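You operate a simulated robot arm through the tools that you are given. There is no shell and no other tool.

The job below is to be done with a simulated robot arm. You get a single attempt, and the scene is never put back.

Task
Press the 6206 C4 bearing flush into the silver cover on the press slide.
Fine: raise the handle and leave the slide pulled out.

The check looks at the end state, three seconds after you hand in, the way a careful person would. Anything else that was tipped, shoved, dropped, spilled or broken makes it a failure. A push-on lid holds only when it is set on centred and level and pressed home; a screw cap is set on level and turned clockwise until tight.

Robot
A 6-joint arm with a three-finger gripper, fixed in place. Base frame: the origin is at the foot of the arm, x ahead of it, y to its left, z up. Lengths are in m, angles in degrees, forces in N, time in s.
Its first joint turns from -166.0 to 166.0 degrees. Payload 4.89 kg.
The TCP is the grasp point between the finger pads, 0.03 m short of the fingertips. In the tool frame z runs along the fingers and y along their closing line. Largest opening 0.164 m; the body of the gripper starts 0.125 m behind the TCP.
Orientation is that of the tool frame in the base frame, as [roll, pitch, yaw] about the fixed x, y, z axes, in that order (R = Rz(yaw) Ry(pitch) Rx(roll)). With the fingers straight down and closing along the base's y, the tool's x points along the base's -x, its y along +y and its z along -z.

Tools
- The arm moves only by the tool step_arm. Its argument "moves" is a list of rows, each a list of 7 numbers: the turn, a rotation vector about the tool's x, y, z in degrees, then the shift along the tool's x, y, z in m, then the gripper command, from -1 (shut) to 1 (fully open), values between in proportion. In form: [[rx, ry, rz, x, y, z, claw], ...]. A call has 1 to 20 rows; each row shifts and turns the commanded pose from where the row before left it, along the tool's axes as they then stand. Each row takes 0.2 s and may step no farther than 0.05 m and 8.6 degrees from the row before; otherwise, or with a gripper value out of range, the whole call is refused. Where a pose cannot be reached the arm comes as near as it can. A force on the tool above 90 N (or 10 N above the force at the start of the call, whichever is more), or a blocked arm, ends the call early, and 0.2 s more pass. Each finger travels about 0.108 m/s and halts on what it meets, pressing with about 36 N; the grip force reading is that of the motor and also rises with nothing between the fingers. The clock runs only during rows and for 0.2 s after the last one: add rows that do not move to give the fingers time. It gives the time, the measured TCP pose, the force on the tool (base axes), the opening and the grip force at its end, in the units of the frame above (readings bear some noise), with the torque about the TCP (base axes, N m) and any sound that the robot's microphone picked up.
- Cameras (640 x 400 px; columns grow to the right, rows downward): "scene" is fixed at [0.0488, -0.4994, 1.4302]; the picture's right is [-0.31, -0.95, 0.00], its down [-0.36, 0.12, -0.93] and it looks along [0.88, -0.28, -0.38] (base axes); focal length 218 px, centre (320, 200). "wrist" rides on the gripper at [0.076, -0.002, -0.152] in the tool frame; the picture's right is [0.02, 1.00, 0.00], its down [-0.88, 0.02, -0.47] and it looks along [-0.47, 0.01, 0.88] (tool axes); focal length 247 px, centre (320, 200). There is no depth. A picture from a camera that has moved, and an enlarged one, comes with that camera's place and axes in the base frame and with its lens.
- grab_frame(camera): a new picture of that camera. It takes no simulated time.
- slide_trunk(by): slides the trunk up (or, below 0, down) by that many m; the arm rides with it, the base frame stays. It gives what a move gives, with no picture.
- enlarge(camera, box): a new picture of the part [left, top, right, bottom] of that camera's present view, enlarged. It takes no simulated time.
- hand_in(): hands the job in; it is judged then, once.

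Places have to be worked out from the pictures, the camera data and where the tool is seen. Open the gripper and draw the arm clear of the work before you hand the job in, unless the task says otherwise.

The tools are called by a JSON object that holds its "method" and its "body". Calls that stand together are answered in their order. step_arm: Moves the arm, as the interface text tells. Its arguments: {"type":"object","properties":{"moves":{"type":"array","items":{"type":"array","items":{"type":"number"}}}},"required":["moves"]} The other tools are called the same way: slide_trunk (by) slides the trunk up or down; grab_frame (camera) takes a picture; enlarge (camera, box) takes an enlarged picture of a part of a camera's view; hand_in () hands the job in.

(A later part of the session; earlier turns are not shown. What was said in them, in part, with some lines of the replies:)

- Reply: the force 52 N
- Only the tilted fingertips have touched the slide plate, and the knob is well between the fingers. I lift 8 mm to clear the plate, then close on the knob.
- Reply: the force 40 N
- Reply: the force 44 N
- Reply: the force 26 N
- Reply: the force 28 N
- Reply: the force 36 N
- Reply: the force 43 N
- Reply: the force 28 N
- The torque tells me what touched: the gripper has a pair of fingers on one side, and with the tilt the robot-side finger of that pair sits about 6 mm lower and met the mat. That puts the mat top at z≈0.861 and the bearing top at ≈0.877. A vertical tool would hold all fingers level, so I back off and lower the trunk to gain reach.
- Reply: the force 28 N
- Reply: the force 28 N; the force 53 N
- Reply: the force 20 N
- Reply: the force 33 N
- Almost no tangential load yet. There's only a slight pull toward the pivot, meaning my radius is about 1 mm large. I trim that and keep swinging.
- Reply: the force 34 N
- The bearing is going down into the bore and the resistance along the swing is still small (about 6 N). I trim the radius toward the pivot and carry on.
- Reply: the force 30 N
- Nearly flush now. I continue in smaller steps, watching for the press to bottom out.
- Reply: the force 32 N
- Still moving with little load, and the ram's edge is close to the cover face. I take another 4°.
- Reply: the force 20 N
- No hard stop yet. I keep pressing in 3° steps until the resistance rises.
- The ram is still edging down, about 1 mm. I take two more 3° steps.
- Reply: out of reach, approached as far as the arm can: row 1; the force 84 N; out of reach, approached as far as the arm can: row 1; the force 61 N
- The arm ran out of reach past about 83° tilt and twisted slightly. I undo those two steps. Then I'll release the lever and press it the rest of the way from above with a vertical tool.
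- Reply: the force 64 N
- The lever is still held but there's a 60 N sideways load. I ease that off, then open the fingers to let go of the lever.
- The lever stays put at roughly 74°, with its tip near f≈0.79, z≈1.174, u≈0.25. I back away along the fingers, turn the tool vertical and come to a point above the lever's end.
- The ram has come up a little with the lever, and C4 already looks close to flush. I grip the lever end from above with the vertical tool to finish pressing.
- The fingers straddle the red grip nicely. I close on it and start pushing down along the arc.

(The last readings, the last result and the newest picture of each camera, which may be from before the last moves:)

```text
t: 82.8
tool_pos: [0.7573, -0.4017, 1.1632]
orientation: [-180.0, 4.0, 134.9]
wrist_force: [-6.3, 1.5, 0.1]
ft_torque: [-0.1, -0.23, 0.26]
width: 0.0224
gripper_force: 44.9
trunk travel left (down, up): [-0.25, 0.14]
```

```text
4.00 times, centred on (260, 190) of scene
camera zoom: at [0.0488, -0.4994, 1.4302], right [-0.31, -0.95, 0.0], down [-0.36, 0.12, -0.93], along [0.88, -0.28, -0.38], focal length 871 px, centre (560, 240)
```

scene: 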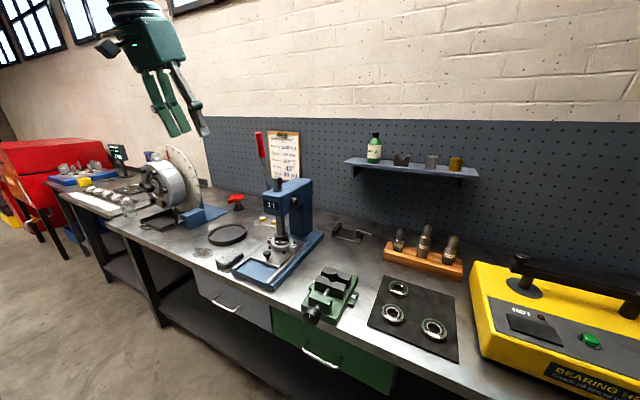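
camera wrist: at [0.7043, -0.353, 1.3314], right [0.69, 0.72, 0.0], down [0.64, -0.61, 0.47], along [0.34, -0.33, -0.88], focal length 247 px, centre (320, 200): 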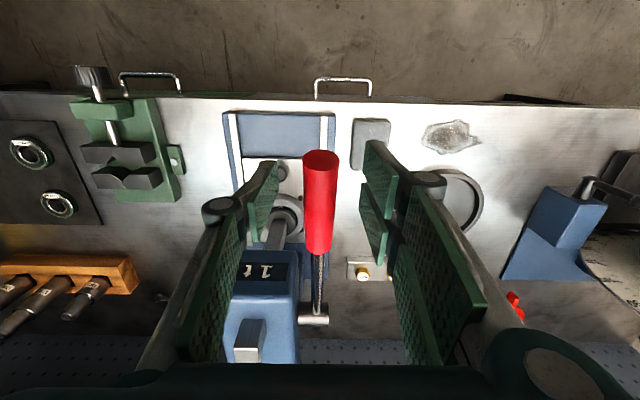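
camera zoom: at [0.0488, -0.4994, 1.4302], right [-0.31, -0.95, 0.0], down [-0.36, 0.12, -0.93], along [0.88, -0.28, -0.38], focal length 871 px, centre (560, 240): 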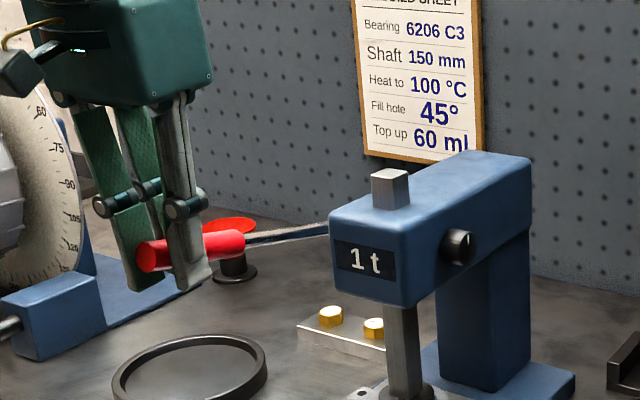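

It follows well with negligible force and the ram is lowering again. I continue in 4° steps.

{"method": "step_arm", "body": {"moves": [[0, -4, 0, 0.0039, 0, 0.0155, -0.85], [0, 0, 0, 0, 0, 0, -0.85]]}}

{"method": "step_arm", "body": {"moves": [[0, -3, 0, 0.003, 0, 0.0116, -0.85], [0, 0, 0, 0, 0, 0, -0.85]]}}

{"method": "enlarge", "body": {"camera": "scene", "box": [265, 230, 295, 260]}}

```text
t: 83.4
tool_pos: [0.754, -0.3992, 1.1482]
orientation: [180.0, 8.0, 135.2]
wrist_force: [-17.7, 7.4, -6.1]
ft_torque: [1.05, 1.05, 0.26]
width: 0.0225
gripper_force: 45.0
trunk travel left (down, up): [-0.25, 0.14]
```

```text
t: 84.0
tool_pos: [0.7531, -0.398, 1.1374]
orientation: [180.0, 11.0, 135.1]
wrist_force: [-18.4, 13.3, -3.1]
ft_torque: [0.79, 0.84, 0.3]
width: 0.0227
gripper_force: 44.8
trunk travel left (down, up): [-0.25, 0.14]
```

```text
13.33 times, centred on (280, 245) of scene
camera zoom: at [0.0488, -0.4994, 1.4302], right [-0.31, -0.95, 0.0], down [-0.36, 0.12, -0.93], along [0.88, -0.28, -0.38], focal length 2902 px, centre (853, -400)
```

zoom: 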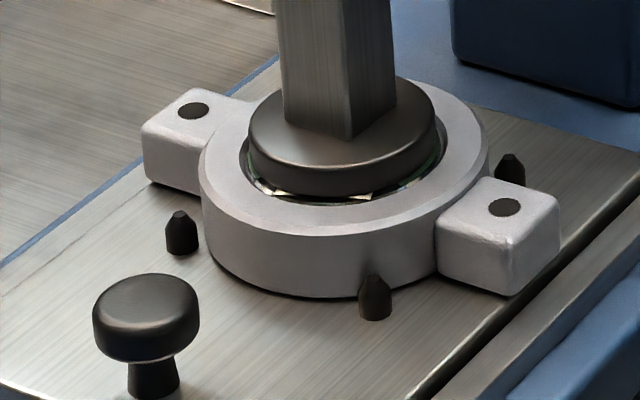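

The ram is back at its previous lowest point. I continue with small steps and a slight outward trim.

{"method": "step_arm", "body": {"moves": [[0, -3, 0, 0.004, 0, 0.0116, -0.85], [0, 0, 0, 0, 0, 0, -0.85]]}}

{"method": "step_arm", "body": {"moves": [[0, -3, 0, 0.0034, 0, 0.0116, -0.85], [0, 0, 0, 0, 0, 0, -0.85]]}}

{"method": "enlarge", "body": {"camera": "scene", "box": [265, 230, 295, 260]}}

{"method": "enlarge", "body": {"camera": "scene", "box": [215, 140, 305, 240]}}

```text
t: 84.6
tool_pos: [0.7526, -0.3976, 1.1259]
orientation: [-179.9, 14.1, 135.1]
wrist_force: [-3.5, 12.8, 13.7]
ft_torque: [-0.64, -0.95, 0.35]
width: 0.0228
gripper_force: 45.4
trunk travel left (down, up): [-0.25, 0.14]
```

```text
t: 85.2
tool_pos: [0.7536, -0.3978, 1.112]
orientation: [-180.0, 17.2, 135.2]
wrist_force: [6.0, 3.7, 4.7]
ft_torque: [0.38, 0.38, 0.48]
width: 0.0216
gripper_force: 44.8
trunk travel left (down, up): [-0.25, 0.14]
```

```text
13.33 times, centred on (280, 245) of scene
camera zoom: at [0.0488, -0.4994, 1.4302], right [-0.31, -0.95, 0.0], down [-0.36, 0.12, -0.93], along [0.88, -0.28, -0.38], focal length 2902 px, centre (853, -400)
```

zoom: 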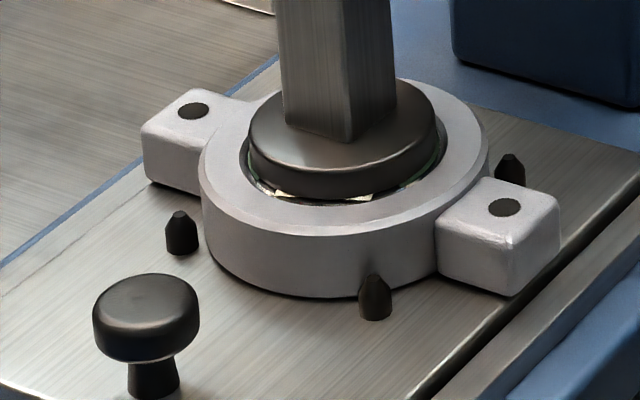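

```text
4.00 times, centred on (260, 190) of scene
camera zoom: at [0.0488, -0.4994, 1.4302], right [-0.31, -0.95, 0.0], down [-0.36, 0.12, -0.93], along [0.88, -0.28, -0.38], focal length 871 px, centre (560, 240)
```

zoom: 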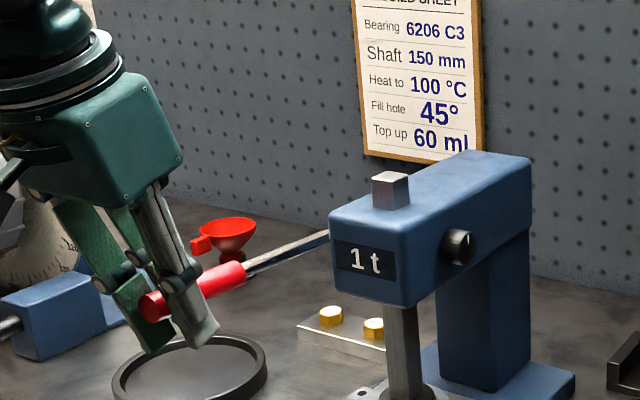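

Still no stop, with the lever near horizontal. I continue pressing.

{"method": "step_arm", "body": {"moves": [[0, -3, 0, 0.0032, 0, 0.0116, -0.85], [0, 0, 0, 0, 0, 0, -0.85]]}}

{"method": "step_arm", "body": {"moves": [[0, -3, 0, 0.0032, 0, 0.0116, -0.85], [0, 0, 0, 0, 0, 0, -0.85]]}}

{"method": "enlarge", "body": {"camera": "scene", "box": [265, 230, 295, 260]}}

```text
t: 85.8
tool_pos: [0.7523, -0.3972, 1.0996]
orientation: [-179.9, 20.0, 135.1]
wrist_force: [-1.6, 6.8, 9.3]
ft_torque: [0.32, 0.43, 0.49]
width: 0.0213
gripper_force: 45.3
trunk travel left (down, up): [-0.25, 0.14]
```

```text
t: 86.4
tool_pos: [0.7531, -0.3988, 1.0872]
orientation: [-180.0, 23.1, 135.0]
wrist_force: [-0.8, 5.2, 1.5]
ft_torque: [0.54, 0.32, 0.8]
width: 0.0227
gripper_force: 45.3
trunk travel left (down, up): [-0.25, 0.14]
```

```text
13.33 times, centred on (280, 245) of scene
camera zoom: at [0.0488, -0.4994, 1.4302], right [-0.31, -0.95, 0.0], down [-0.36, 0.12, -0.93], along [0.88, -0.28, -0.38], focal length 2902 px, centre (853, -400)
```

zoom: 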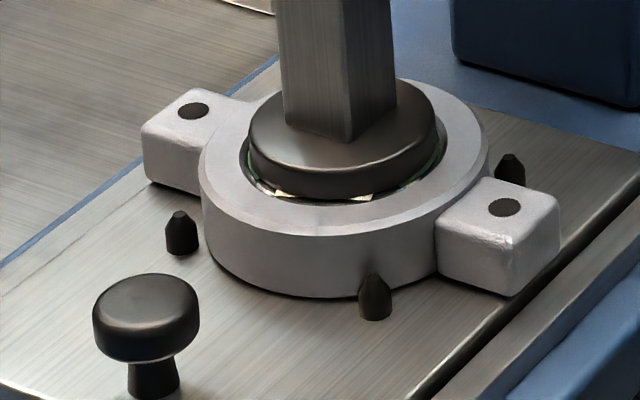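

The ram foot no longer moves between the last two pictures. I check whether the lever itself is still turning or slipping in the fingers.

{"method": "enlarge", "body": {"camera": "scene", "box": [215, 140, 305, 240]}}

{"method": "grab_frame", "body": {"camera": "wrist"}}

```text
4.00 times, centred on (260, 190) of scene
camera zoom: at [0.0488, -0.4994, 1.4302], right [-0.31, -0.95, 0.0], down [-0.36, 0.12, -0.93], along [0.88, -0.28, -0.38], focal length 871 px, centre (560, 240)
```

zoom: 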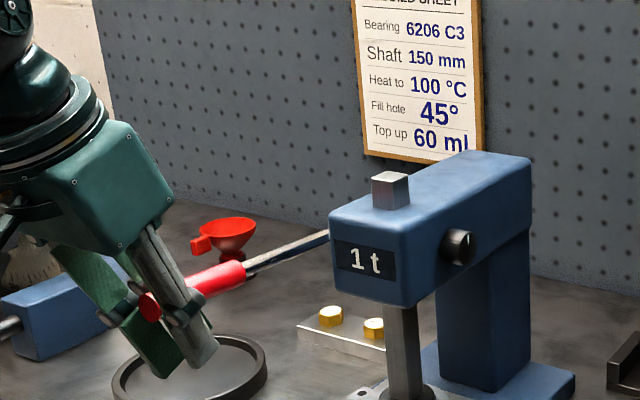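

```text
taken
camera wrist: at [0.6603, -0.3084, 1.1983], right [0.69, 0.72, -0.01], down [0.46, -0.43, 0.78], along [0.56, -0.54, -0.63], focal length 247 px, centre (320, 200)
```

wrist: 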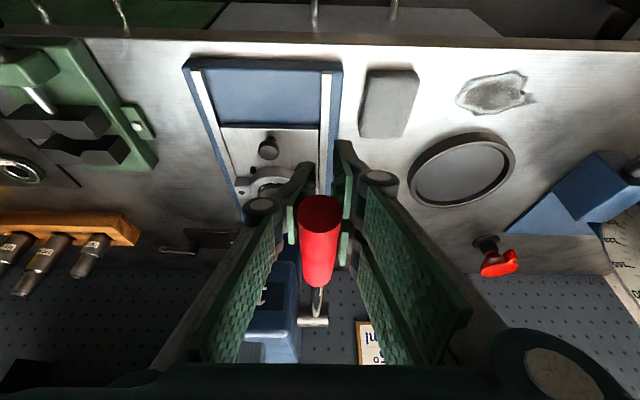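

The lever stayed put during the last two steps. The fingers slid down along it, so the press met real resistance near horizontal. I'll push positively with closed fingertips on top of the lever: open, rise, straighten and close.

{"method": "step_arm", "body": {"moves": [[0, 0, 0, 0, 0, 0, -0.5], [0, 0, 0, 0, 0, 0, -0.2], [0, 0, 0, 0, 0, 0, -0.2], [0, 0, 0, -0.013, 0, -0.0307, -0.2], [0, 0, 0, -0.013, 0, -0.0307, -0.2], [0, 0, 0, -0.013, 0, -0.0307, -0.2], [0, 7.7, 0, 0, 0, 0, -0.5], [0, 7.7, 0, 0, 0, 0, -1], [0, 7.7, 0, 0, 0, 0, -1], [0, 0, 0, 0, 0, 0, -1], [0, 0, 0, 0, 0, 0, -1]]}}

{"method": "enlarge", "body": {"camera": "scene", "box": [215, 140, 305, 240]}}

{"method": "grab_frame", "body": {"camera": "wrist"}}

{"method": "enlarge", "body": {"camera": "scene", "box": [270, 235, 290, 255]}}

```text
t: 88.8
tool_pos: [0.7527, -0.3986, 1.1885]
orientation: [-179.9, -0.1, 135.1]
wrist_force: [-0.4, 0.2, -0.5]
ft_torque: [0.05, -0.01, -0.02]
width: 0.0002
gripper_force: 35.5
trunk travel left (down, up): [-0.25, 0.14]
```

```text
4.00 times, centred on (260, 190) of scene
camera zoom: at [0.0488, -0.4994, 1.4302], right [-0.31, -0.95, 0.0], down [-0.36, 0.12, -0.93], along [0.88, -0.28, -0.38], focal length 871 px, centre (560, 240)
```

zoom: 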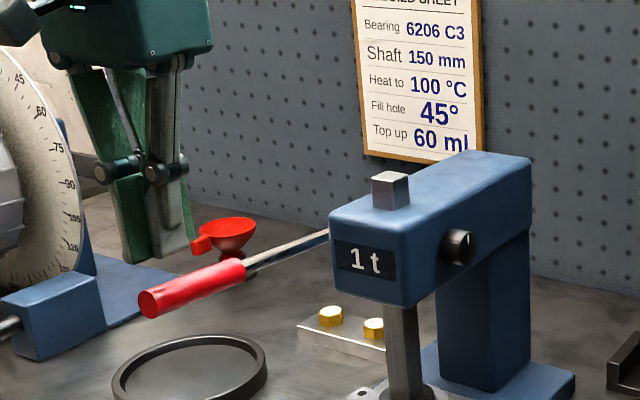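

```text
taken
camera wrist: at [0.6974, -0.3459, 1.3413], right [0.69, 0.72, 0.0], down [0.64, -0.61, 0.47], along [0.34, -0.33, -0.88], focal length 247 px, centre (320, 200)
```

wrist: 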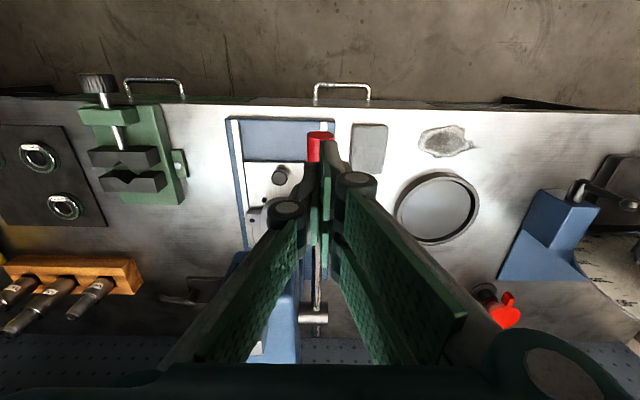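

```text
16.00 times, centred on (280, 245) of scene
camera zoom: at [0.0488, -0.4994, 1.4302], right [-0.31, -0.95, 0.0], down [-0.36, 0.12, -0.93], along [0.88, -0.28, -0.38], focal length 3483 px, centre (960, -520)
```

zoom: 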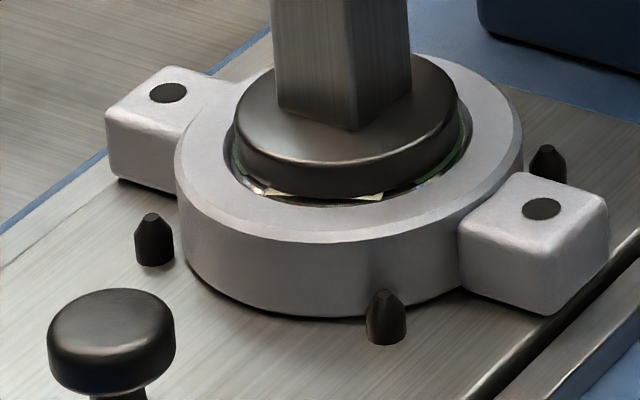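

The lever rests just below horizontal. I lower the closed fingertips onto the red grip and press.

{"method": "step_arm", "body": {"moves": [[0, 0, 0, 0, -0.001, 0.015, -1], [0, 0, 0, 0, 0, 0.015, -1], [0, 0, 0, 0, 0, 0.012, -1], [0, 0, 0, 0, 0, 0, -1]]}}

{"method": "step_arm", "body": {"moves": [[0, 0, 0, 0, 0, 0.005, -1], [0, 0, 0, 0, 0, 0, -1]]}}

{"method": "enlarge", "body": {"camera": "scene", "box": [215, 140, 305, 240]}}

```text
t: 89.6
tool_pos: [0.7514, -0.3982, 1.1585]
orientation: [179.9, 0.2, 135.1]
wrist_force: [-3.0, 4.0, 67.1]
ft_torque: [1.37, 1.16, -0.04]
width: 0.0
gripper_force: 36.3
trunk travel left (down, up): [-0.25, 0.14]
stopped in row 3: the force on the tool passed its limit at 122 N (the readings are from after the stop); the commanded pose is now the measured one
```

```text
t: 89.9
tool_pos: [0.7516, -0.3989, 1.1592]
orientation: [179.9, 0.2, 135.1]
wrist_force: [-7.9, 7.6, 64.8]
ft_torque: [1.33, 1.31, 0.0]
width: 0.0
gripper_force: 35.9
trunk travel left (down, up): [-0.25, 0.14]
stopped in row 1: the force on the tool passed its limit at 100 N (the readings are from after the stop); the commanded pose is now the measured one
```

```text
4.00 times, centred on (260, 190) of scene
camera zoom: at [0.0488, -0.4994, 1.4302], right [-0.31, -0.95, 0.0], down [-0.36, 0.12, -0.93], along [0.88, -0.28, -0.38], focal length 871 px, centre (560, 240)
```

zoom: 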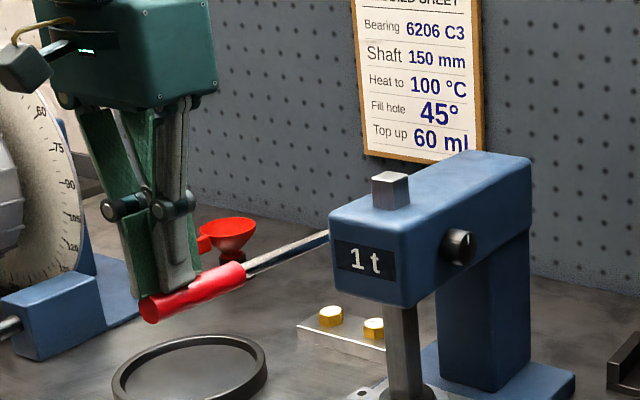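

The lever didn't move even with over 100 N on it, so the press is bottomed and the bearing should be home. Now I raise the handle: back off, swing the tool to about 70°, and approach the lever end-on.

{"method": "step_arm", "body": {"moves": [[0, 0, 0, 0, 0, -0.03, -1], [0, 0, 0, 0, 0, -0.03, -1], [0, 0, 0, 0.035, 0, 0, -0.5], [0, 0, 0, 0.035, 0, 0, 0], [0, 0, 0, 0.03, 0, 0, 0.1], [0, -7.8, 0, 0, 0, 0, 0.1], [0, -7.8, 0, 0, 0, 0, 0.1], [0, -7.8, 0, 0, 0, 0, 0.1], [0, -7.8, 0, 0, 0, 0, 0.1], [0, -7.8, 0, 0, 0, 0, 0.1], [0, -7.8, 0, 0, 0, 0, 0.1], [0, -7.8, 0, 0, 0, 0, 0.1], [0, -7.8, 0, 0, 0, 0, 0.1], [0, -7.8, 0, 0, 0, 0, 0.1], [0, 0, 0, 0, 0, 0, 0.1]]}}

{"method": "grab_frame", "body": {"camera": "wrist"}}

{"method": "enlarge", "body": {"camera": "scene", "box": [195, 120, 335, 270]}}

{"method": "enlarge", "body": {"camera": "scene", "box": [270, 235, 290, 255]}}

```text
t: 93.1
tool_pos: [0.6838, -0.3297, 1.2137]
orientation: [179.7, 70.3, 134.8]
wrist_force: [0.5, -0.4, -0.6]
ft_torque: [-0.03, 0.0, -0.07]
width: 0.0903
gripper_force: 0.2
trunk travel left (down, up): [-0.25, 0.14]
```

```text
taken
camera wrist: at [0.5627, -0.212, 1.1945], right [0.7, 0.71, -0.02], down [-0.09, 0.12, 0.99], along [0.71, -0.69, 0.15], focal length 247 px, centre (320, 200)
```

wrist: 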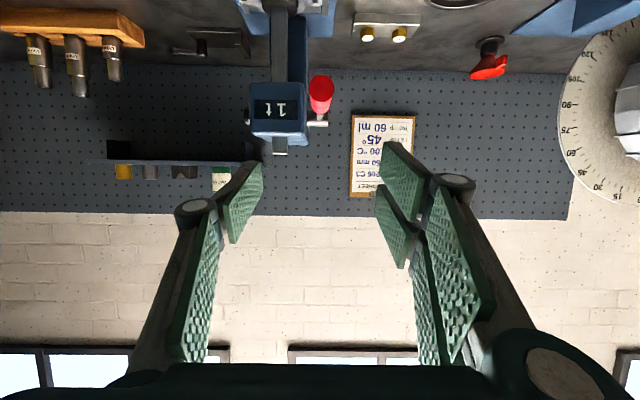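

```text
2.67 times, centred on (265, 195) of scene
camera zoom: at [0.0488, -0.4994, 1.4302], right [-0.31, -0.95, 0.0], down [-0.36, 0.12, -0.93], along [0.88, -0.28, -0.38], focal length 580 px, centre (467, 213)
```

zoom: 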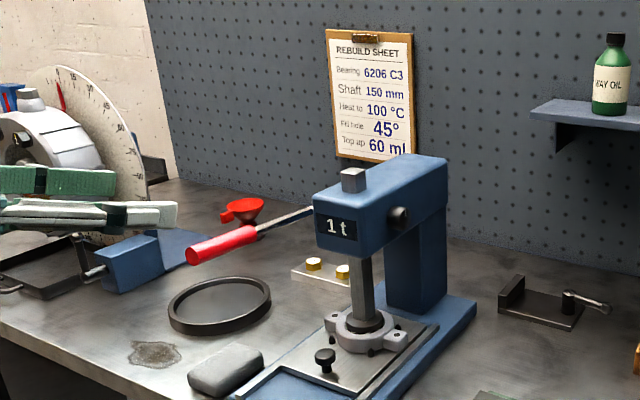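

```text
16.00 times, centred on (280, 245) of scene
camera zoom: at [0.0488, -0.4994, 1.4302], right [-0.31, -0.95, 0.0], down [-0.36, 0.12, -0.93], along [0.88, -0.28, -0.38], focal length 3483 px, centre (960, -520)
```

zoom: 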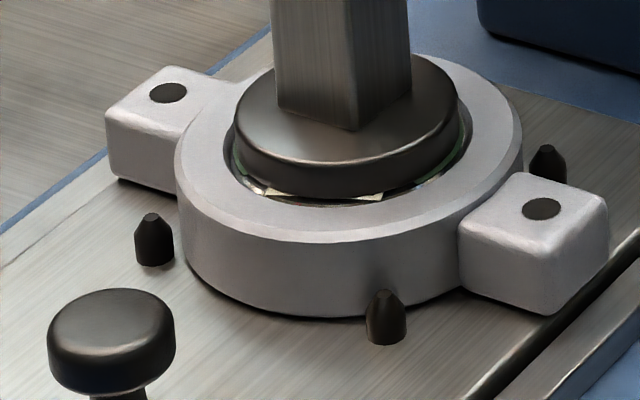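

The lever is nearly horizontal at z≈1.115, u≈0.249. I line up behind its end and slide the open fingers around the red grip.

{"method": "step_arm", "body": {"moves": [[0, 0, 0, 0.0276, -0.0005, 0.0175, 0.1], [0, 0, 0, 0.0276, -0.0005, 0.0175, 0.1], [0, 0, 0, 0, 0, 0, 0.1]]}}

{"method": "grab_frame", "body": {"camera": "wrist"}}

{"method": "enlarge", "body": {"camera": "scene", "box": [195, 120, 335, 270]}}

```text
t: 93.9
tool_pos: [0.6925, -0.3409, 1.1491]
orientation: [179.8, 70.2, 134.9]
wrist_force: [1.5, 0.0, 0.0]
ft_torque: [-0.05, 0.0, -0.09]
width: 0.0901
gripper_force: 0.0
trunk travel left (down, up): [-0.25, 0.14]
```

```text
taken
camera wrist: at [0.571, -0.2233, 1.1309], right [0.7, 0.71, -0.02], down [-0.09, 0.12, 0.99], along [0.71, -0.69, 0.15], focal length 247 px, centre (320, 200)
```

wrist: 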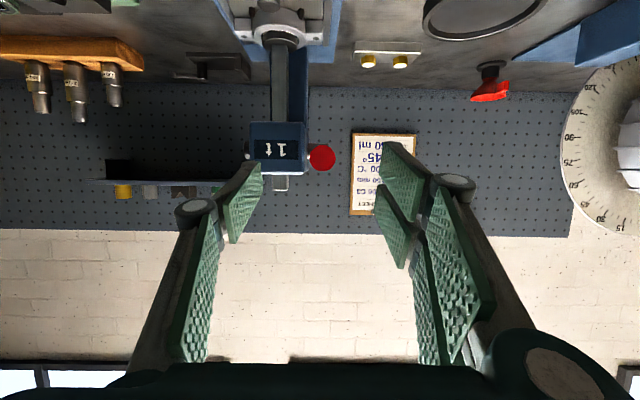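

```text
2.67 times, centred on (265, 195) of scene
camera zoom: at [0.0488, -0.4994, 1.4302], right [-0.31, -0.95, 0.0], down [-0.36, 0.12, -0.93], along [0.88, -0.28, -0.38], focal length 580 px, centre (467, 213)
```

zoom: 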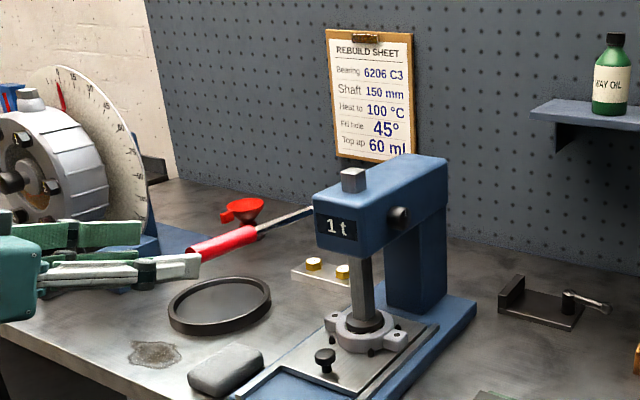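

I'm looking straight down the lever's axis and it's centred between the fingers. I move in and close on it.

{"method": "step_arm", "body": {"moves": [[0, 0, 0, -0.0013, 0, 0.033, 0.1], [0, 0, 0, -0.0013, 0, 0.033, 0.1], [0, 0, 0, -0.0013, 0, 0.033, 0.1], [0, 0, 0, 0, 0, 0, 0.1]]}}

{"method": "step_arm", "body": {"moves": [[0, 0, 0, 0, 0, 0, -0.3], [0, 0, 0, 0, 0, 0, -0.6], [0, 0, 0, 0, 0, 0, -0.85], [0, 0, 0, 0, 0, 0, -0.85], [0, 0, 0, 0, 0, 0, -0.85]]}}

{"method": "enlarge", "body": {"camera": "wrist", "box": [230, 100, 410, 280]}}

{"method": "enlarge", "body": {"camera": "scene", "box": [195, 120, 335, 270]}}

```text
t: 94.9
tool_pos: [0.7613, -0.4069, 1.1199]
orientation: [179.7, 70.2, 134.8]
wrist_force: [1.3, -0.3, -1.0]
ft_torque: [-0.05, -0.04, 0.0]
width: 0.0903
gripper_force: 0.0
trunk travel left (down, up): [-0.25, 0.14]
```

```text
t: 96.1
tool_pos: [0.7609, -0.4064, 1.1207]
orientation: [179.7, 70.4, 134.8]
wrist_force: [4.1, -1.6, 1.7]
ft_torque: [0.01, 0.03, 0.03]
width: 0.0234
gripper_force: 44.6
trunk travel left (down, up): [-0.25, 0.14]
```

```text
2.22 times, centred on (320, 190) of wrist
camera zoom: at [0.6394, -0.2884, 1.101], right [0.7, 0.71, -0.02], down [-0.09, 0.12, 0.99], along [0.71, -0.69, 0.15], focal length 549 px, centre (320, 222)
```

zoom: 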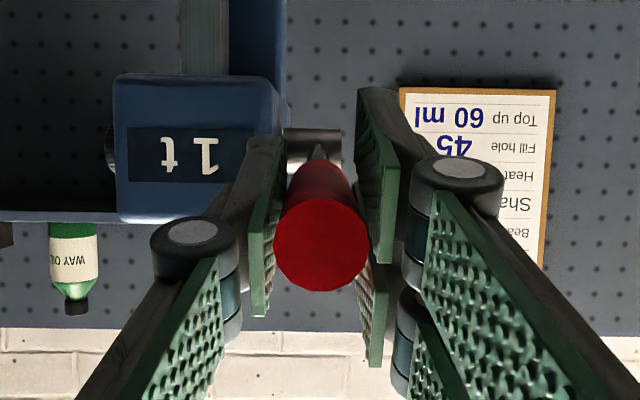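

```text
2.67 times, centred on (265, 195) of scene
camera zoom: at [0.0488, -0.4994, 1.4302], right [-0.31, -0.95, 0.0], down [-0.36, 0.12, -0.93], along [0.88, -0.28, -0.38], focal length 580 px, centre (467, 213)
```

zoom: 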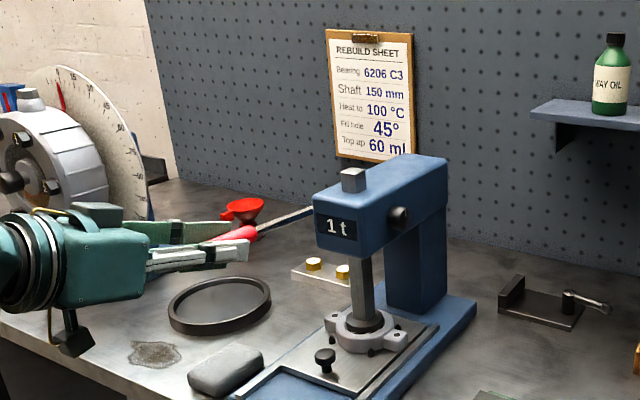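

I have a good grip on the lever. I reverse the arc to raise it, starting with three 5° steps and checking the force.

{"method": "step_arm", "body": {"moves": [[0, 5, 0, -0.0181, 0, -0.0051, -0.85], [0, 5, 0, -0.0181, 0, -0.0051, -0.85], [0, 5, 0, -0.0181, 0, -0.0051, -0.85], [0, 0, 0, 0, 0, 0, -0.85]]}}

{"method": "enlarge", "body": {"camera": "scene", "box": [195, 120, 335, 270]}}

{"method": "enlarge", "body": {"camera": "scene", "box": [270, 235, 290, 255]}}

```text
t: 97.1
tool_pos: [0.7661, -0.4136, 1.1756]
orientation: [179.9, 55.2, 135.0]
wrist_force: [24.0, -2.1, -4.5]
ft_torque: [-0.09, -0.34, 0.43]
width: 0.0235
gripper_force: 45.3
trunk travel left (down, up): [-0.25, 0.14]
```

```text
2.67 times, centred on (265, 195) of scene
camera zoom: at [0.0488, -0.4994, 1.4302], right [-0.31, -0.95, 0.0], down [-0.36, 0.12, -0.93], along [0.88, -0.28, -0.38], focal length 580 px, centre (467, 213)
```

zoom: 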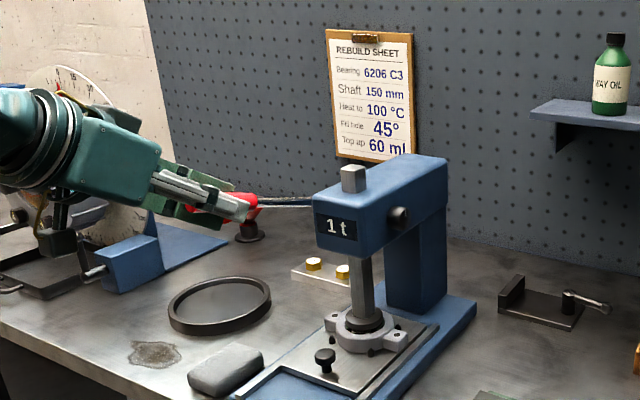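

```text
16.00 times, centred on (280, 245) of scene
camera zoom: at [0.0488, -0.4994, 1.4302], right [-0.31, -0.95, 0.0], down [-0.36, 0.12, -0.93], along [0.88, -0.28, -0.38], focal length 3483 px, centre (960, -520)
```

zoom: 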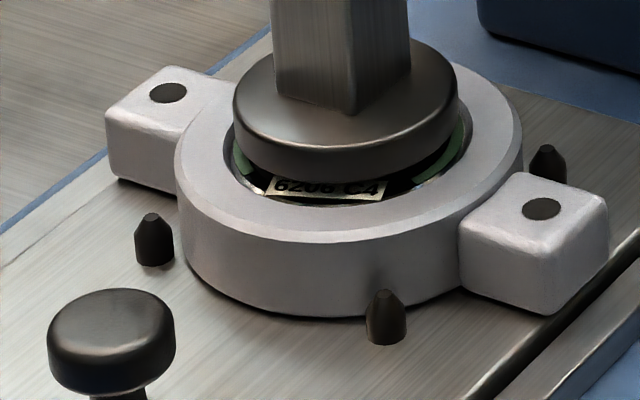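

The ram is rising off and C4 stays down in the cover. I continue raising with slight trims.

{"method": "step_arm", "body": {"moves": [[0, 5, 0, -0.0181, 0.0005, -0.0041, -0.85], [0, 5, 0, -0.0181, 0, -0.0047, -0.85], [0, 5, 0, -0.0181, 0, -0.0047, -0.85], [0, 5, 0, -0.0181, 0, -0.0047, -0.85], [0, 0, 0, 0, 0, 0, -0.85]]}}

{"method": "enlarge", "body": {"camera": "scene", "box": [195, 100, 335, 260]}}

```text
t: 98.3
tool_pos: [0.7916, -0.4368, 1.2388]
orientation: [179.9, 35.2, 135.1]
wrist_force: [19.0, 4.0, -7.0]
ft_torque: [0.0, -0.38, 0.39]
width: 0.0233
gripper_force: 44.9
trunk travel left (down, up): [-0.25, 0.14]
```

```text
2.50 times, centred on (265, 180) of scene
camera zoom: at [0.0488, -0.4994, 1.4302], right [-0.31, -0.95, 0.0], down [-0.36, 0.12, -0.93], along [0.88, -0.28, -0.38], focal length 544 px, centre (458, 250)
```

zoom: 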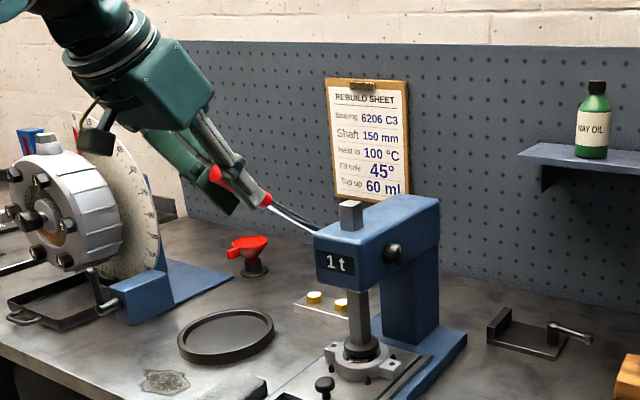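

It's going smoothly with forces around 20 N. I continue up.

{"method": "step_arm", "body": {"moves": [[0, 5, 0, -0.0181, 0.0004, -0.0045, -0.85], [0, 5, 0, -0.0181, 0, -0.0047, -0.85], [0, 5, 0, -0.0181, 0, -0.0047, -0.85], [0, 5, 0, -0.0181, 0, -0.0047, -0.85], [0, 5, 0, -0.0181, 0, -0.0047, -0.85], [0, 0, 0, 0, 0, 0, -0.85]]}}

{"method": "enlarge", "body": {"camera": "scene", "box": [195, 80, 335, 240]}}

```text
t: 99.7
tool_pos: [0.8412, -0.4864, 1.3005]
orientation: [179.9, 10.2, 135.1]
wrist_force: [7.0, 6.4, 7.8]
ft_torque: [-0.43, -0.86, 0.1]
width: 0.0234
gripper_force: 44.9
trunk travel left (down, up): [-0.25, 0.14]
```

```text
2.50 times, centred on (265, 160) of scene
camera zoom: at [0.0488, -0.4994, 1.4302], right [-0.31, -0.95, 0.0], down [-0.36, 0.12, -0.93], along [0.88, -0.28, -0.38], focal length 544 px, centre (458, 300)
```

zoom: 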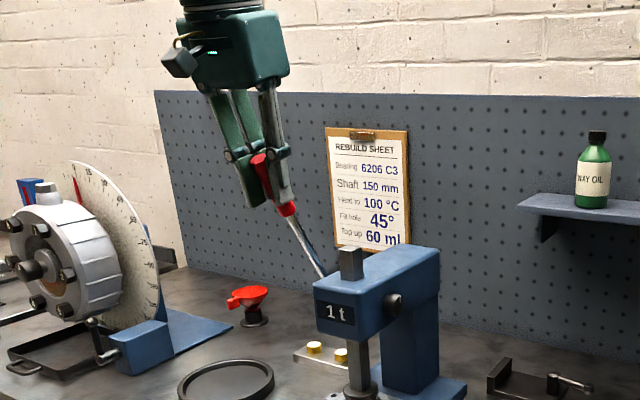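

About 22° to go. I take three more 5° steps, then ease to the stop.

{"method": "step_arm", "body": {"moves": [[0, 5, 0, -0.0181, 0, -0.0049, -0.85], [0, 5, 0, -0.0181, 0, -0.0049, -0.85], [0, 5, 0, -0.0181, 0, -0.0049, -0.85], [0, 0, 0, 0, 0, 0, -0.85]]}}

{"method": "enlarge", "body": {"camera": "scene", "box": [195, 80, 335, 240]}}

```text
t: 100.7
tool_pos: [0.8777, -0.5241, 1.3212]
orientation: [179.9, -4.7, 135.1]
wrist_force: [-0.7, 1.3, 22.4]
ft_torque: [-0.57, -0.6, -0.03]
width: 0.0235
gripper_force: 44.7
trunk travel left (down, up): [-0.25, 0.14]
```

```text
2.50 times, centred on (265, 160) of scene
camera zoom: at [0.0488, -0.4994, 1.4302], right [-0.31, -0.95, 0.0], down [-0.36, 0.12, -0.93], along [0.88, -0.28, -0.38], focal length 544 px, centre (458, 300)
```

zoom: 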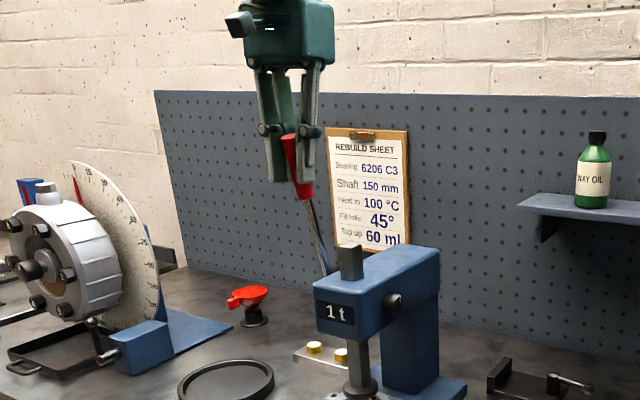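

I'm close to the raised position with about 7° left. I ease up in small steps.

{"method": "step_arm", "body": {"moves": [[0, 3.5, 0, -0.0127, 0, -0.0048, -0.85], [0, 0, 0, 0, 0, 0, -0.85]]}}

{"method": "step_arm", "body": {"moves": [[0, 3, 0, -0.0109, 0, -0.003, -0.85], [0, 0, 0, 0, 0, 0, -0.85]]}}

{"method": "enlarge", "body": {"camera": "scene", "box": [195, 80, 335, 240]}}

{"method": "enlarge", "body": {"camera": "scene", "box": [255, 215, 305, 275]}}

```text
t: 101.3
tool_pos: [0.8878, -0.5329, 1.3246]
orientation: [179.9, -8.4, 135.1]
wrist_force: [-7.6, 2.6, -1.7]
ft_torque: [0.9, 1.08, 0.03]
width: 0.0233
gripper_force: 45.3
trunk travel left (down, up): [-0.25, 0.14]
```

```text
t: 101.9
tool_pos: [0.8953, -0.5407, 1.3255]
orientation: [179.9, -11.3, 135.1]
wrist_force: [-23.6, 11.1, -12.8]
ft_torque: [0.27, 0.61, -0.01]
width: 0.0234
gripper_force: 45.3
trunk travel left (down, up): [-0.25, 0.14]
```

```text
2.50 times, centred on (265, 160) of scene
camera zoom: at [0.0488, -0.4994, 1.4302], right [-0.31, -0.95, 0.0], down [-0.36, 0.12, -0.93], along [0.88, -0.28, -0.38], focal length 544 px, centre (458, 300)
```

zoom: 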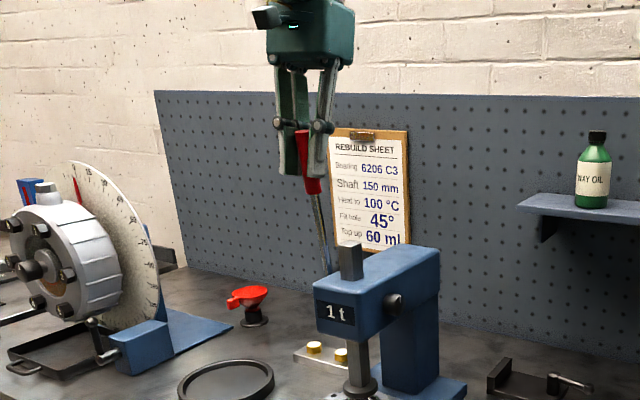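

```text
6.67 times, centred on (280, 245) of scene
camera zoom: at [0.0488, -0.4994, 1.4302], right [-0.31, -0.95, 0.0], down [-0.36, 0.12, -0.93], along [0.88, -0.28, -0.38], focal length 1451 px, centre (587, -100)
```

zoom: 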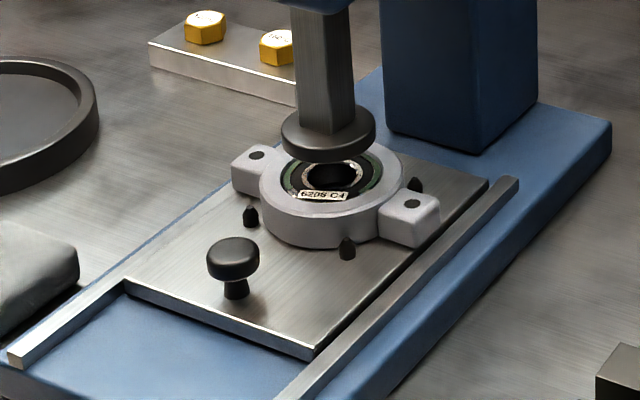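

The ram is back at its original height and I feel the upper stop (24 N), so the handle is fully raised. I take a close look at the bearing.

{"method": "enlarge", "body": {"camera": "scene", "box": [268, 235, 292, 257]}}

{"method": "step_arm", "body": {"moves": [[0, 0, 0, 0.0008, 0, 0, -0.6], [0, 0, 0, 0, 0, 0, -0.3], [0, 0, 0, 0, 0, 0, 0], [0, 0, 0, 0, 0, 0, 0]]}}

```text
16.00 times, centred on (280, 246) of scene
camera zoom: at [0.0488, -0.4994, 1.4302], right [-0.31, -0.95, 0.0], down [-0.36, 0.12, -0.93], along [0.88, -0.28, -0.38], focal length 3483 px, centre (960, -536)
```

zoom: 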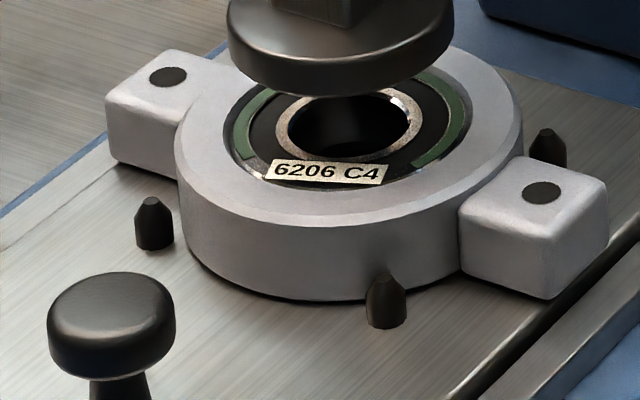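

```text
t: 102.9
tool_pos: [0.8959, -0.541, 1.3259]
orientation: [179.9, -11.2, 135.1]
wrist_force: [-0.2, -0.2, -0.2]
ft_torque: [0.03, -0.01, -0.01]
width: 0.082
gripper_force: 0.2
trunk travel left (down, up): [-0.25, 0.14]
```

The bearing's face is flush with the cover and level. The lever is released, so I draw up off it and retreat, then go back to the slide knob.

{"method": "step_arm", "body": {"moves": [[0, 0, 0, 0.01, 0, -0.0318, 0], [0, 0, 0, 0.01, 0, -0.0318, 0], [0, 0, 0, 0.01, 0, -0.0318, 0], [0, -6.55, 0, 0, 0, 0, 0], [0, -6.55, 0, 0, 0, 0, 0], [0, -6.55, 0, 0, 0, 0, 0], [0, -6.55, 0, 0, 0, 0, 0], [0, 0, 0, 0.0403, -0.012, -0.0108, -0.2], [0, 0, 0, 0.0403, -0.012, -0.0108, -0.2], [0, 0, 0, 0.0403, -0.012, -0.0108, -0.2], [0, 0, 0, 0.0403, -0.012, -0.0108, -0.2], [0, 0, 0, 0.0403, -0.012, -0.0108, -0.2], [0, 0, 0, 0.0403, -0.012, -0.0108, -0.2], [0, 0, 0, 0, 0, 0, -0.2]]}}

{"method": "enlarge", "body": {"camera": "scene", "box": [215, 110, 335, 290]}}

```text
t: 105.9
tool_pos: [0.6577, -0.4112, 1.4258]
orientation: [179.9, 15.1, 135.0]
wrist_force: [-1.9, 0.5, 1.1]
ft_torque: [-0.09, -0.21, 0.05]
width: 0.0658
gripper_force: 0.0
trunk travel left (down, up): [-0.25, 0.14]
```

```text
2.22 times, centred on (275, 200) of scene
camera zoom: at [0.0488, -0.4994, 1.4302], right [-0.31, -0.95, 0.0], down [-0.36, 0.12, -0.93], along [0.88, -0.28, -0.38], focal length 484 px, centre (420, 200)
```

zoom: 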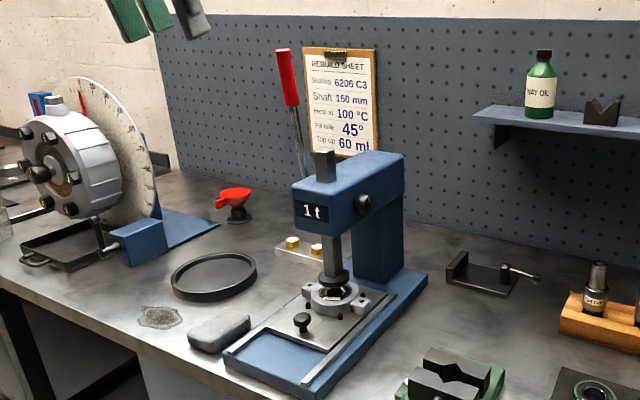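

The handle stays up and everything else is in place. I descend to in front of the knob as before.

{"method": "step_arm", "body": {"moves": [[0, 0, 0, 0.003, 0.0005, 0.0447, -0.2], [0, 0, 0, 0.003, 0.0005, 0.0447, -0.2], [0, 0, 0, 0.003, 0.0005, 0.0447, -0.2], [0, 0, 0, 0.003, 0.0005, 0.0447, -0.2], [0, 0, 0, 0.003, 0.0005, 0.0447, -0.2], [0, 0, 0, 0.003, 0.0005, 0.0447, -0.2], [0, 0, 0, 0.003, 0.0005, 0.0447, -0.2], [0, 0, 0, 0.003, 0.0005, 0.0447, -0.2], [0, 0, 0, 0.003, 0.0005, 0.0447, -0.2], [0, 0, 0, 0, 0, 0, -0.2]]}}

{"method": "enlarge", "body": {"camera": "wrist", "box": [240, 140, 400, 290]}}

```text
t: 108.1
tool_pos: [0.7194, -0.4603, 1.0271]
orientation: [179.9, 14.9, 135.0]
wrist_force: [0.3, -0.1, -0.5]
ft_torque: [0.05, 0.12, -0.01]
width: 0.0657
gripper_force: 0.1
trunk travel left (down, up): [-0.25, 0.14]
```

```text
2.67 times, centred on (320, 215) of wrist
camera zoom: at [0.6373, -0.3816, 1.155], right [0.69, 0.72, 0.0], down [0.53, -0.5, 0.68], along [0.49, -0.47, -0.73], focal length 659 px, centre (320, 160)
```

zoom: 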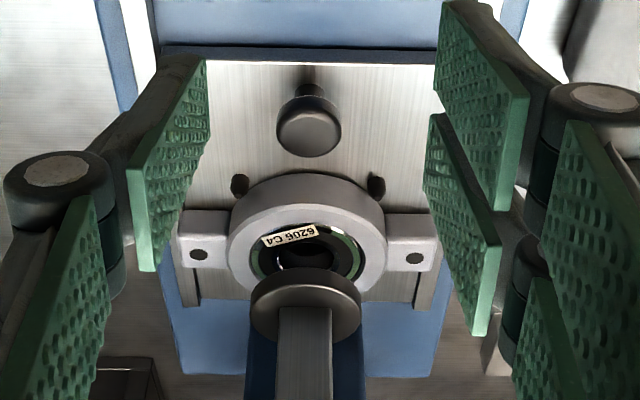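

The tool is about 4.5 mm off sideways from the knob. I correct that while moving the open fingers around it.

{"method": "step_arm", "body": {"moves": [[0, 0, 0, 0, -0.0045, 0, -0.2], [0, 0, 0, -0.0134, 0, 0.0267, -0.2], [0, 0, 0, -0.0134, 0, 0.0267, -0.2], [0, 0, 0, -0.0134, 0, 0.0267, -0.2], [0, 0, 0, -0.0134, 0, 0.0264, -0.2], [0, 0, 0, 0, 0, 0, -0.2]]}}

{"method": "enlarge", "body": {"camera": "wrist", "box": [220, 130, 440, 300]}}

```text
t: 109.5
tool_pos: [0.7716, -0.5189, 0.9387]
orientation: [-180.0, 14.9, 135.0]
wrist_force: [0.0, 0.4, -0.9]
ft_torque: [0.06, 0.04, 0.02]
width: 0.0655
gripper_force: 0.1
trunk travel left (down, up): [-0.25, 0.14]
```

```text
2.35 times, centred on (330, 215) of wrist
camera zoom: at [0.6897, -0.4406, 1.0672], right [0.69, 0.72, 0.0], down [0.53, -0.5, 0.68], along [0.49, -0.48, -0.73], focal length 581 px, centre (296, 165)
```

zoom: 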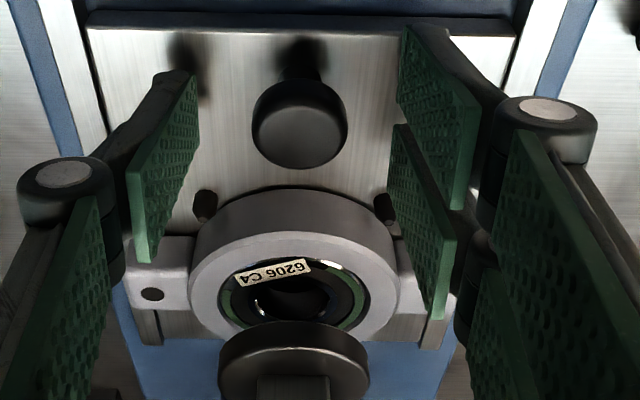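

No contact and the knob is centred. I close and pull the slide out smoothly.

{"method": "step_arm", "body": {"moves": [[0, 0, 0, 0, 0, 0, -0.6], [0, 0, 0, 0, 0, 0, -0.8], [0, 0, 0, 0, 0, 0, -0.8], [0, 0, 0, 0.0058, 0, -0.0016, -0.8], [0, 0, 0, 0.0106, 0, -0.0028, -0.8], [0, 0, 0, 0.0106, 0, -0.0028, -0.8], [0, 0, 0, 0.0106, 0, -0.0028, -0.8], [0, 0, 0, 0.0106, 0, -0.0028, -0.8], [0, 0, 0, 0, 0, 0, -0.8]]}}

{"method": "enlarge", "body": {"camera": "scene", "box": [230, 190, 330, 300]}}

```text
t: 111.5
tool_pos: [0.7369, -0.4828, 0.9378]
orientation: [179.9, 15.0, 135.1]
wrist_force: [8.3, 9.0, -28.3]
ft_torque: [0.25, 0.05, 0.03]
width: 0.0281
gripper_force: 45.2
trunk travel left (down, up): [-0.25, 0.14]
```

```text
3.64 times, centred on (280, 245) of scene
camera zoom: at [0.0488, -0.4994, 1.4302], right [-0.31, -0.95, 0.0], down [-0.36, 0.12, -0.93], along [0.88, -0.28, -0.38], focal length 792 px, centre (466, 36)
```

zoom: 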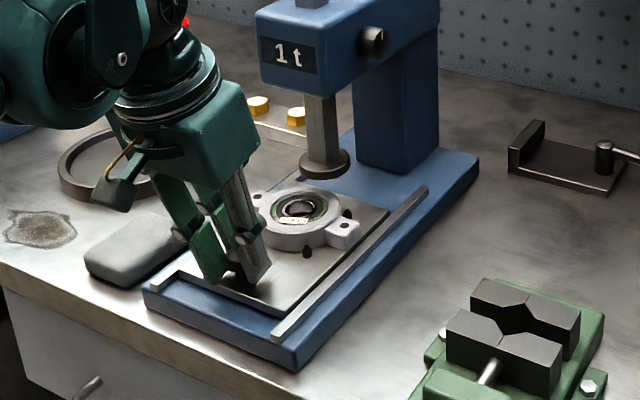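

The slide comes out with the flush bearing. I ease the slight upward pull and continue to the end.

{"method": "step_arm", "body": {"moves": [[0, 0, 0, 0.0003, 0, 0.001, -0.8], [0, 0, 0, 0.0106, 0, -0.0028, -0.8], [0, 0, 0, 0.0106, 0, -0.0028, -0.8], [0, 0, 0, 0.0106, 0, -0.0028, -0.8], [0, 0, 0, 0.0106, 0, -0.0028, -0.8], [0, 0, 0, 0.0106, 0, -0.0028, -0.8], [0, 0, 0, 0.0106, 0, -0.0028, -0.8], [0, 0, 0, 0.0097, 0, -0.0026, -0.8], [0, 0, 0, 0, 0, 0, -0.8]]}}

{"method": "enlarge", "body": {"camera": "scene", "box": [230, 190, 330, 300]}}

```text
t: 113.5
tool_pos: [0.6831, -0.4296, 0.9387]
orientation: [179.9, 15.0, 135.1]
wrist_force: [5.9, 7.4, 3.1]
ft_torque: [0.17, 0.11, 0.06]
width: 0.0283
gripper_force: 44.9
trunk travel left (down, up): [-0.25, 0.14]
```

```text
3.64 times, centred on (280, 245) of scene
camera zoom: at [0.0488, -0.4994, 1.4302], right [-0.31, -0.95, 0.0], down [-0.36, 0.12, -0.93], along [0.88, -0.28, -0.38], focal length 792 px, centre (466, 36)
```

zoom: 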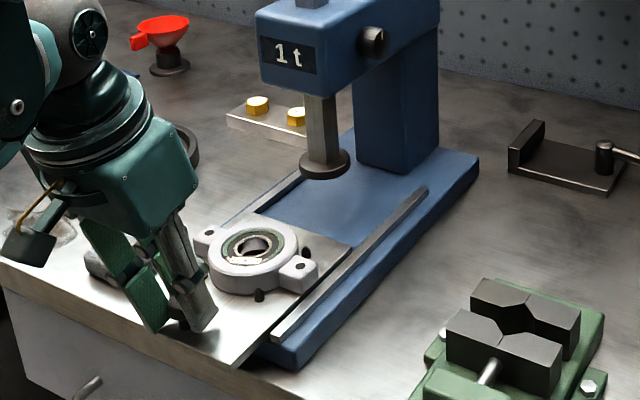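

There's about 9 mm left to the outer stop. I pull gently until I feel it.

{"method": "step_arm", "body": {"moves": [[0, 0, 0, 0.0058, 0, -0.0016, -0.8], [0, 0, 0, 0.0048, 0, -0.0013, -0.8], [0, 0, 0, 0, 0, 0, -0.8]]}}

```text
t: 114.3
tool_pos: [0.6762, -0.4217, 0.9388]
orientation: [179.8, 15.0, 135.1]
wrist_force: [25.2, -0.5, 16.4]
ft_torque: [-0.1, -0.55, -0.03]
width: 0.028
gripper_force: 45.1
trunk travel left (down, up): [-0.25, 0.14]
```

At the outer stop (18 N). I relax slightly, release the knob and lift straight up and away.

{"method": "step_arm", "body": {"moves": [[0, 0, 0, -0.0008, 0, -0.0003, -0.8], [0, 0, 0, 0, 0, 0, -0.5], [0, 0, 0, 0, 0, 0, -0.2], [0, 0, 0, 0, 0, 0, -0.2], [0, 0, 0, -0.0078, 0, -0.029, -0.2], [0, 0, 0, -0.01, 0, -0.0386, -0.2], [0, 0, 0, 0.01, 0, -0.045, -0.2], [0, 0, 0, 0.01, 0, -0.045, -0.2], [0, 0, 0, 0, 0, 0, -0.2]]}}

{"method": "grab_frame", "body": {"camera": "wrist"}}

{"method": "enlarge", "body": {"camera": "wrist", "box": [270, 130, 370, 230]}}

{"method": "enlarge", "body": {"camera": "scene", "box": [250, 248, 280, 278]}}

{"method": "grab_frame", "body": {"camera": "scene"}}

```text
t: 116.3
tool_pos: [0.6419, -0.391, 1.092]
orientation: [179.8, 15.1, 134.9]
wrist_force: [-0.7, 1.4, 1.3]
ft_torque: [-0.09, -0.14, 0.03]
width: 0.0659
gripper_force: 0.1
trunk travel left (down, up): [-0.25, 0.14]
```

```text
taken
camera wrist: at [0.5612, -0.3129, 1.2207], right [0.69, 0.72, 0.0], down [0.53, -0.5, 0.68], along [0.49, -0.48, -0.73], focal length 247 px, centre (320, 200)
```

wrist: 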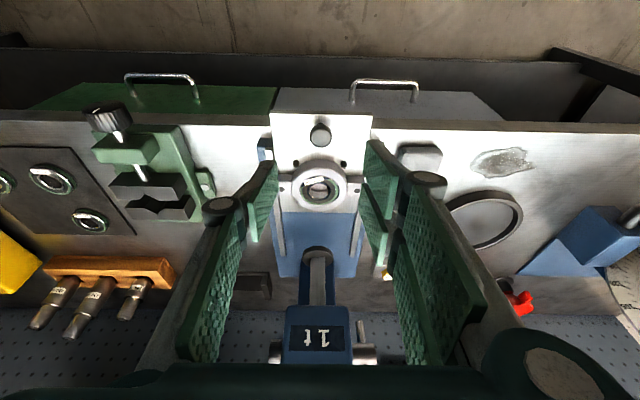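

```text
4.00 times, centred on (320, 180) of wrist
camera zoom: at [0.5612, -0.3129, 1.2207], right [0.69, 0.72, 0.0], down [0.53, -0.5, 0.68], along [0.49, -0.48, -0.73], focal length 988 px, centre (320, 280)
```

zoom: 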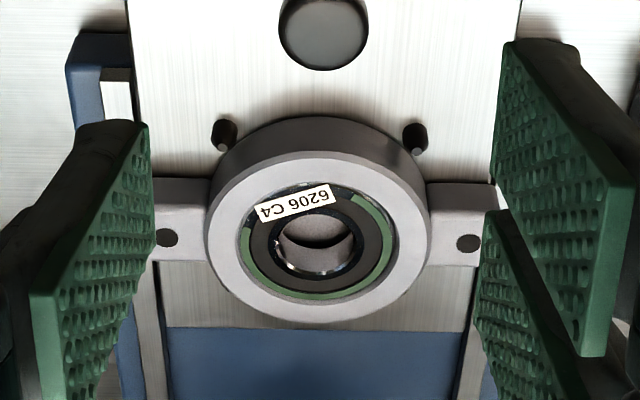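

```text
13.33 times, centred on (265, 263) of scene
camera zoom: at [0.0488, -0.4994, 1.4302], right [-0.31, -0.95, 0.0], down [-0.36, 0.12, -0.93], along [0.88, -0.28, -0.38], focal length 2902 px, centre (1053, -640)
```

zoom: 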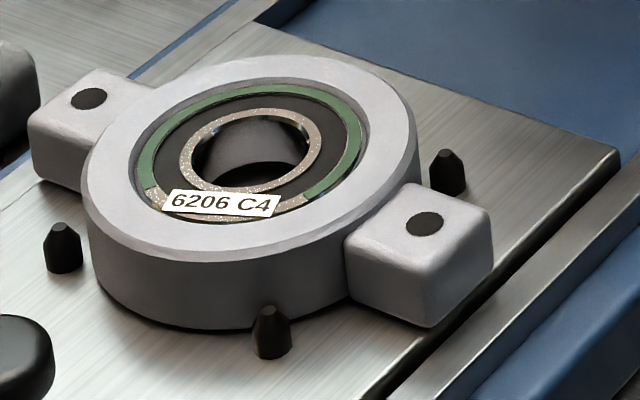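

```text
taken
```

scene: 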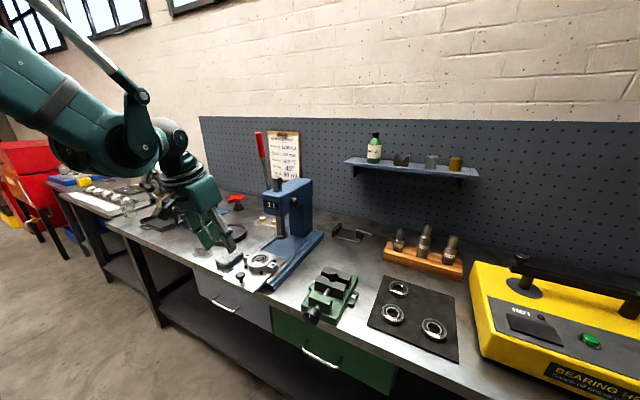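

C4 is flush and level in the silver cover, the handle is up, the slide is pulled out to its stop, and nothing else has moved. I open the gripper and draw the arm well clear.

{"method": "step_arm", "body": {"moves": [[0, 0, 0, 0, 0, -0.045, 0.2], [0, 0, 0, 0, 0, -0.045, 0.5], [0, 7.5, 0, 0, 0, -0.045, 0.5], [0, 7.5, 0, 0, 0, -0.045, 0.5], [0, 0, 0, 0.03, 0, -0.03, 0.5], [0, 0, 0, 0.03, 0, -0.03, 0.5], [0, 0, 0, 0, 0, 0, 0.5]]}}

{"method": "grab_frame", "body": {"camera": "scene"}}

{"method": "enlarge", "body": {"camera": "scene", "box": [215, 110, 335, 300]}}

```text
t: 117.9
tool_pos: [0.5705, -0.3208, 1.3293]
orientation: [179.9, 0.0, 135.1]
wrist_force: [-1.3, 1.5, 1.3]
ft_torque: [-0.23, -0.35, 0.03]
width: 0.123
gripper_force: 0.0
trunk travel left (down, up): [-0.25, 0.14]
```

```text
taken
```

scene: 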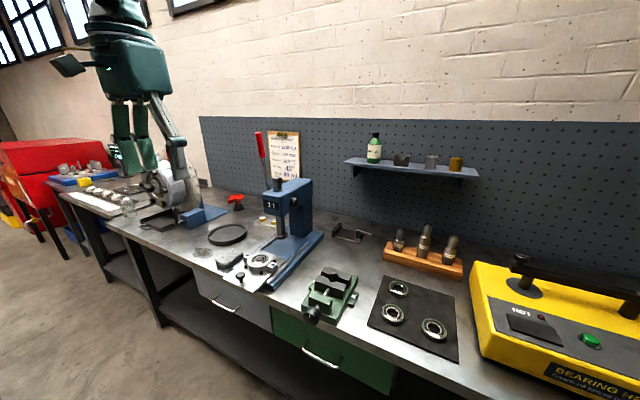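

```text
2.11 times, centred on (275, 205) of scene
camera zoom: at [0.0488, -0.4994, 1.4302], right [-0.31, -0.95, 0.0], down [-0.36, 0.12, -0.93], along [0.88, -0.28, -0.38], focal length 458 px, centre (415, 190)
```

zoom: 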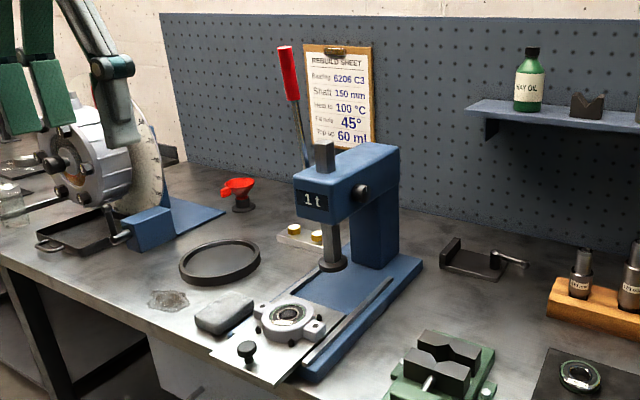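

The arm is clear and the gripper is open. The handle is raised, the slide is out with the 6206 C4 flush in the cover, and everything else is undisturbed. I hand the job in.

{"method": "hand_in", "body": {}}

```text
The job is handed in.
```

I pressed the 6206 C4 bearing into the silver cover; in the close-up pictures it sits flush and level. With more than 100 N on the lever it would not move any further, so the press had bottomed out.

The handle is back up at its stop, and the slide is pulled out to its end stop. The other three bearings and the rest of the bench look undisturbed in the final pictures. The gripper is open and the arm is clear.

The rebuild sheet on the wall calls for a 6206 C3. I fitted the C4, as your task said, so check that C4 is the one you want.
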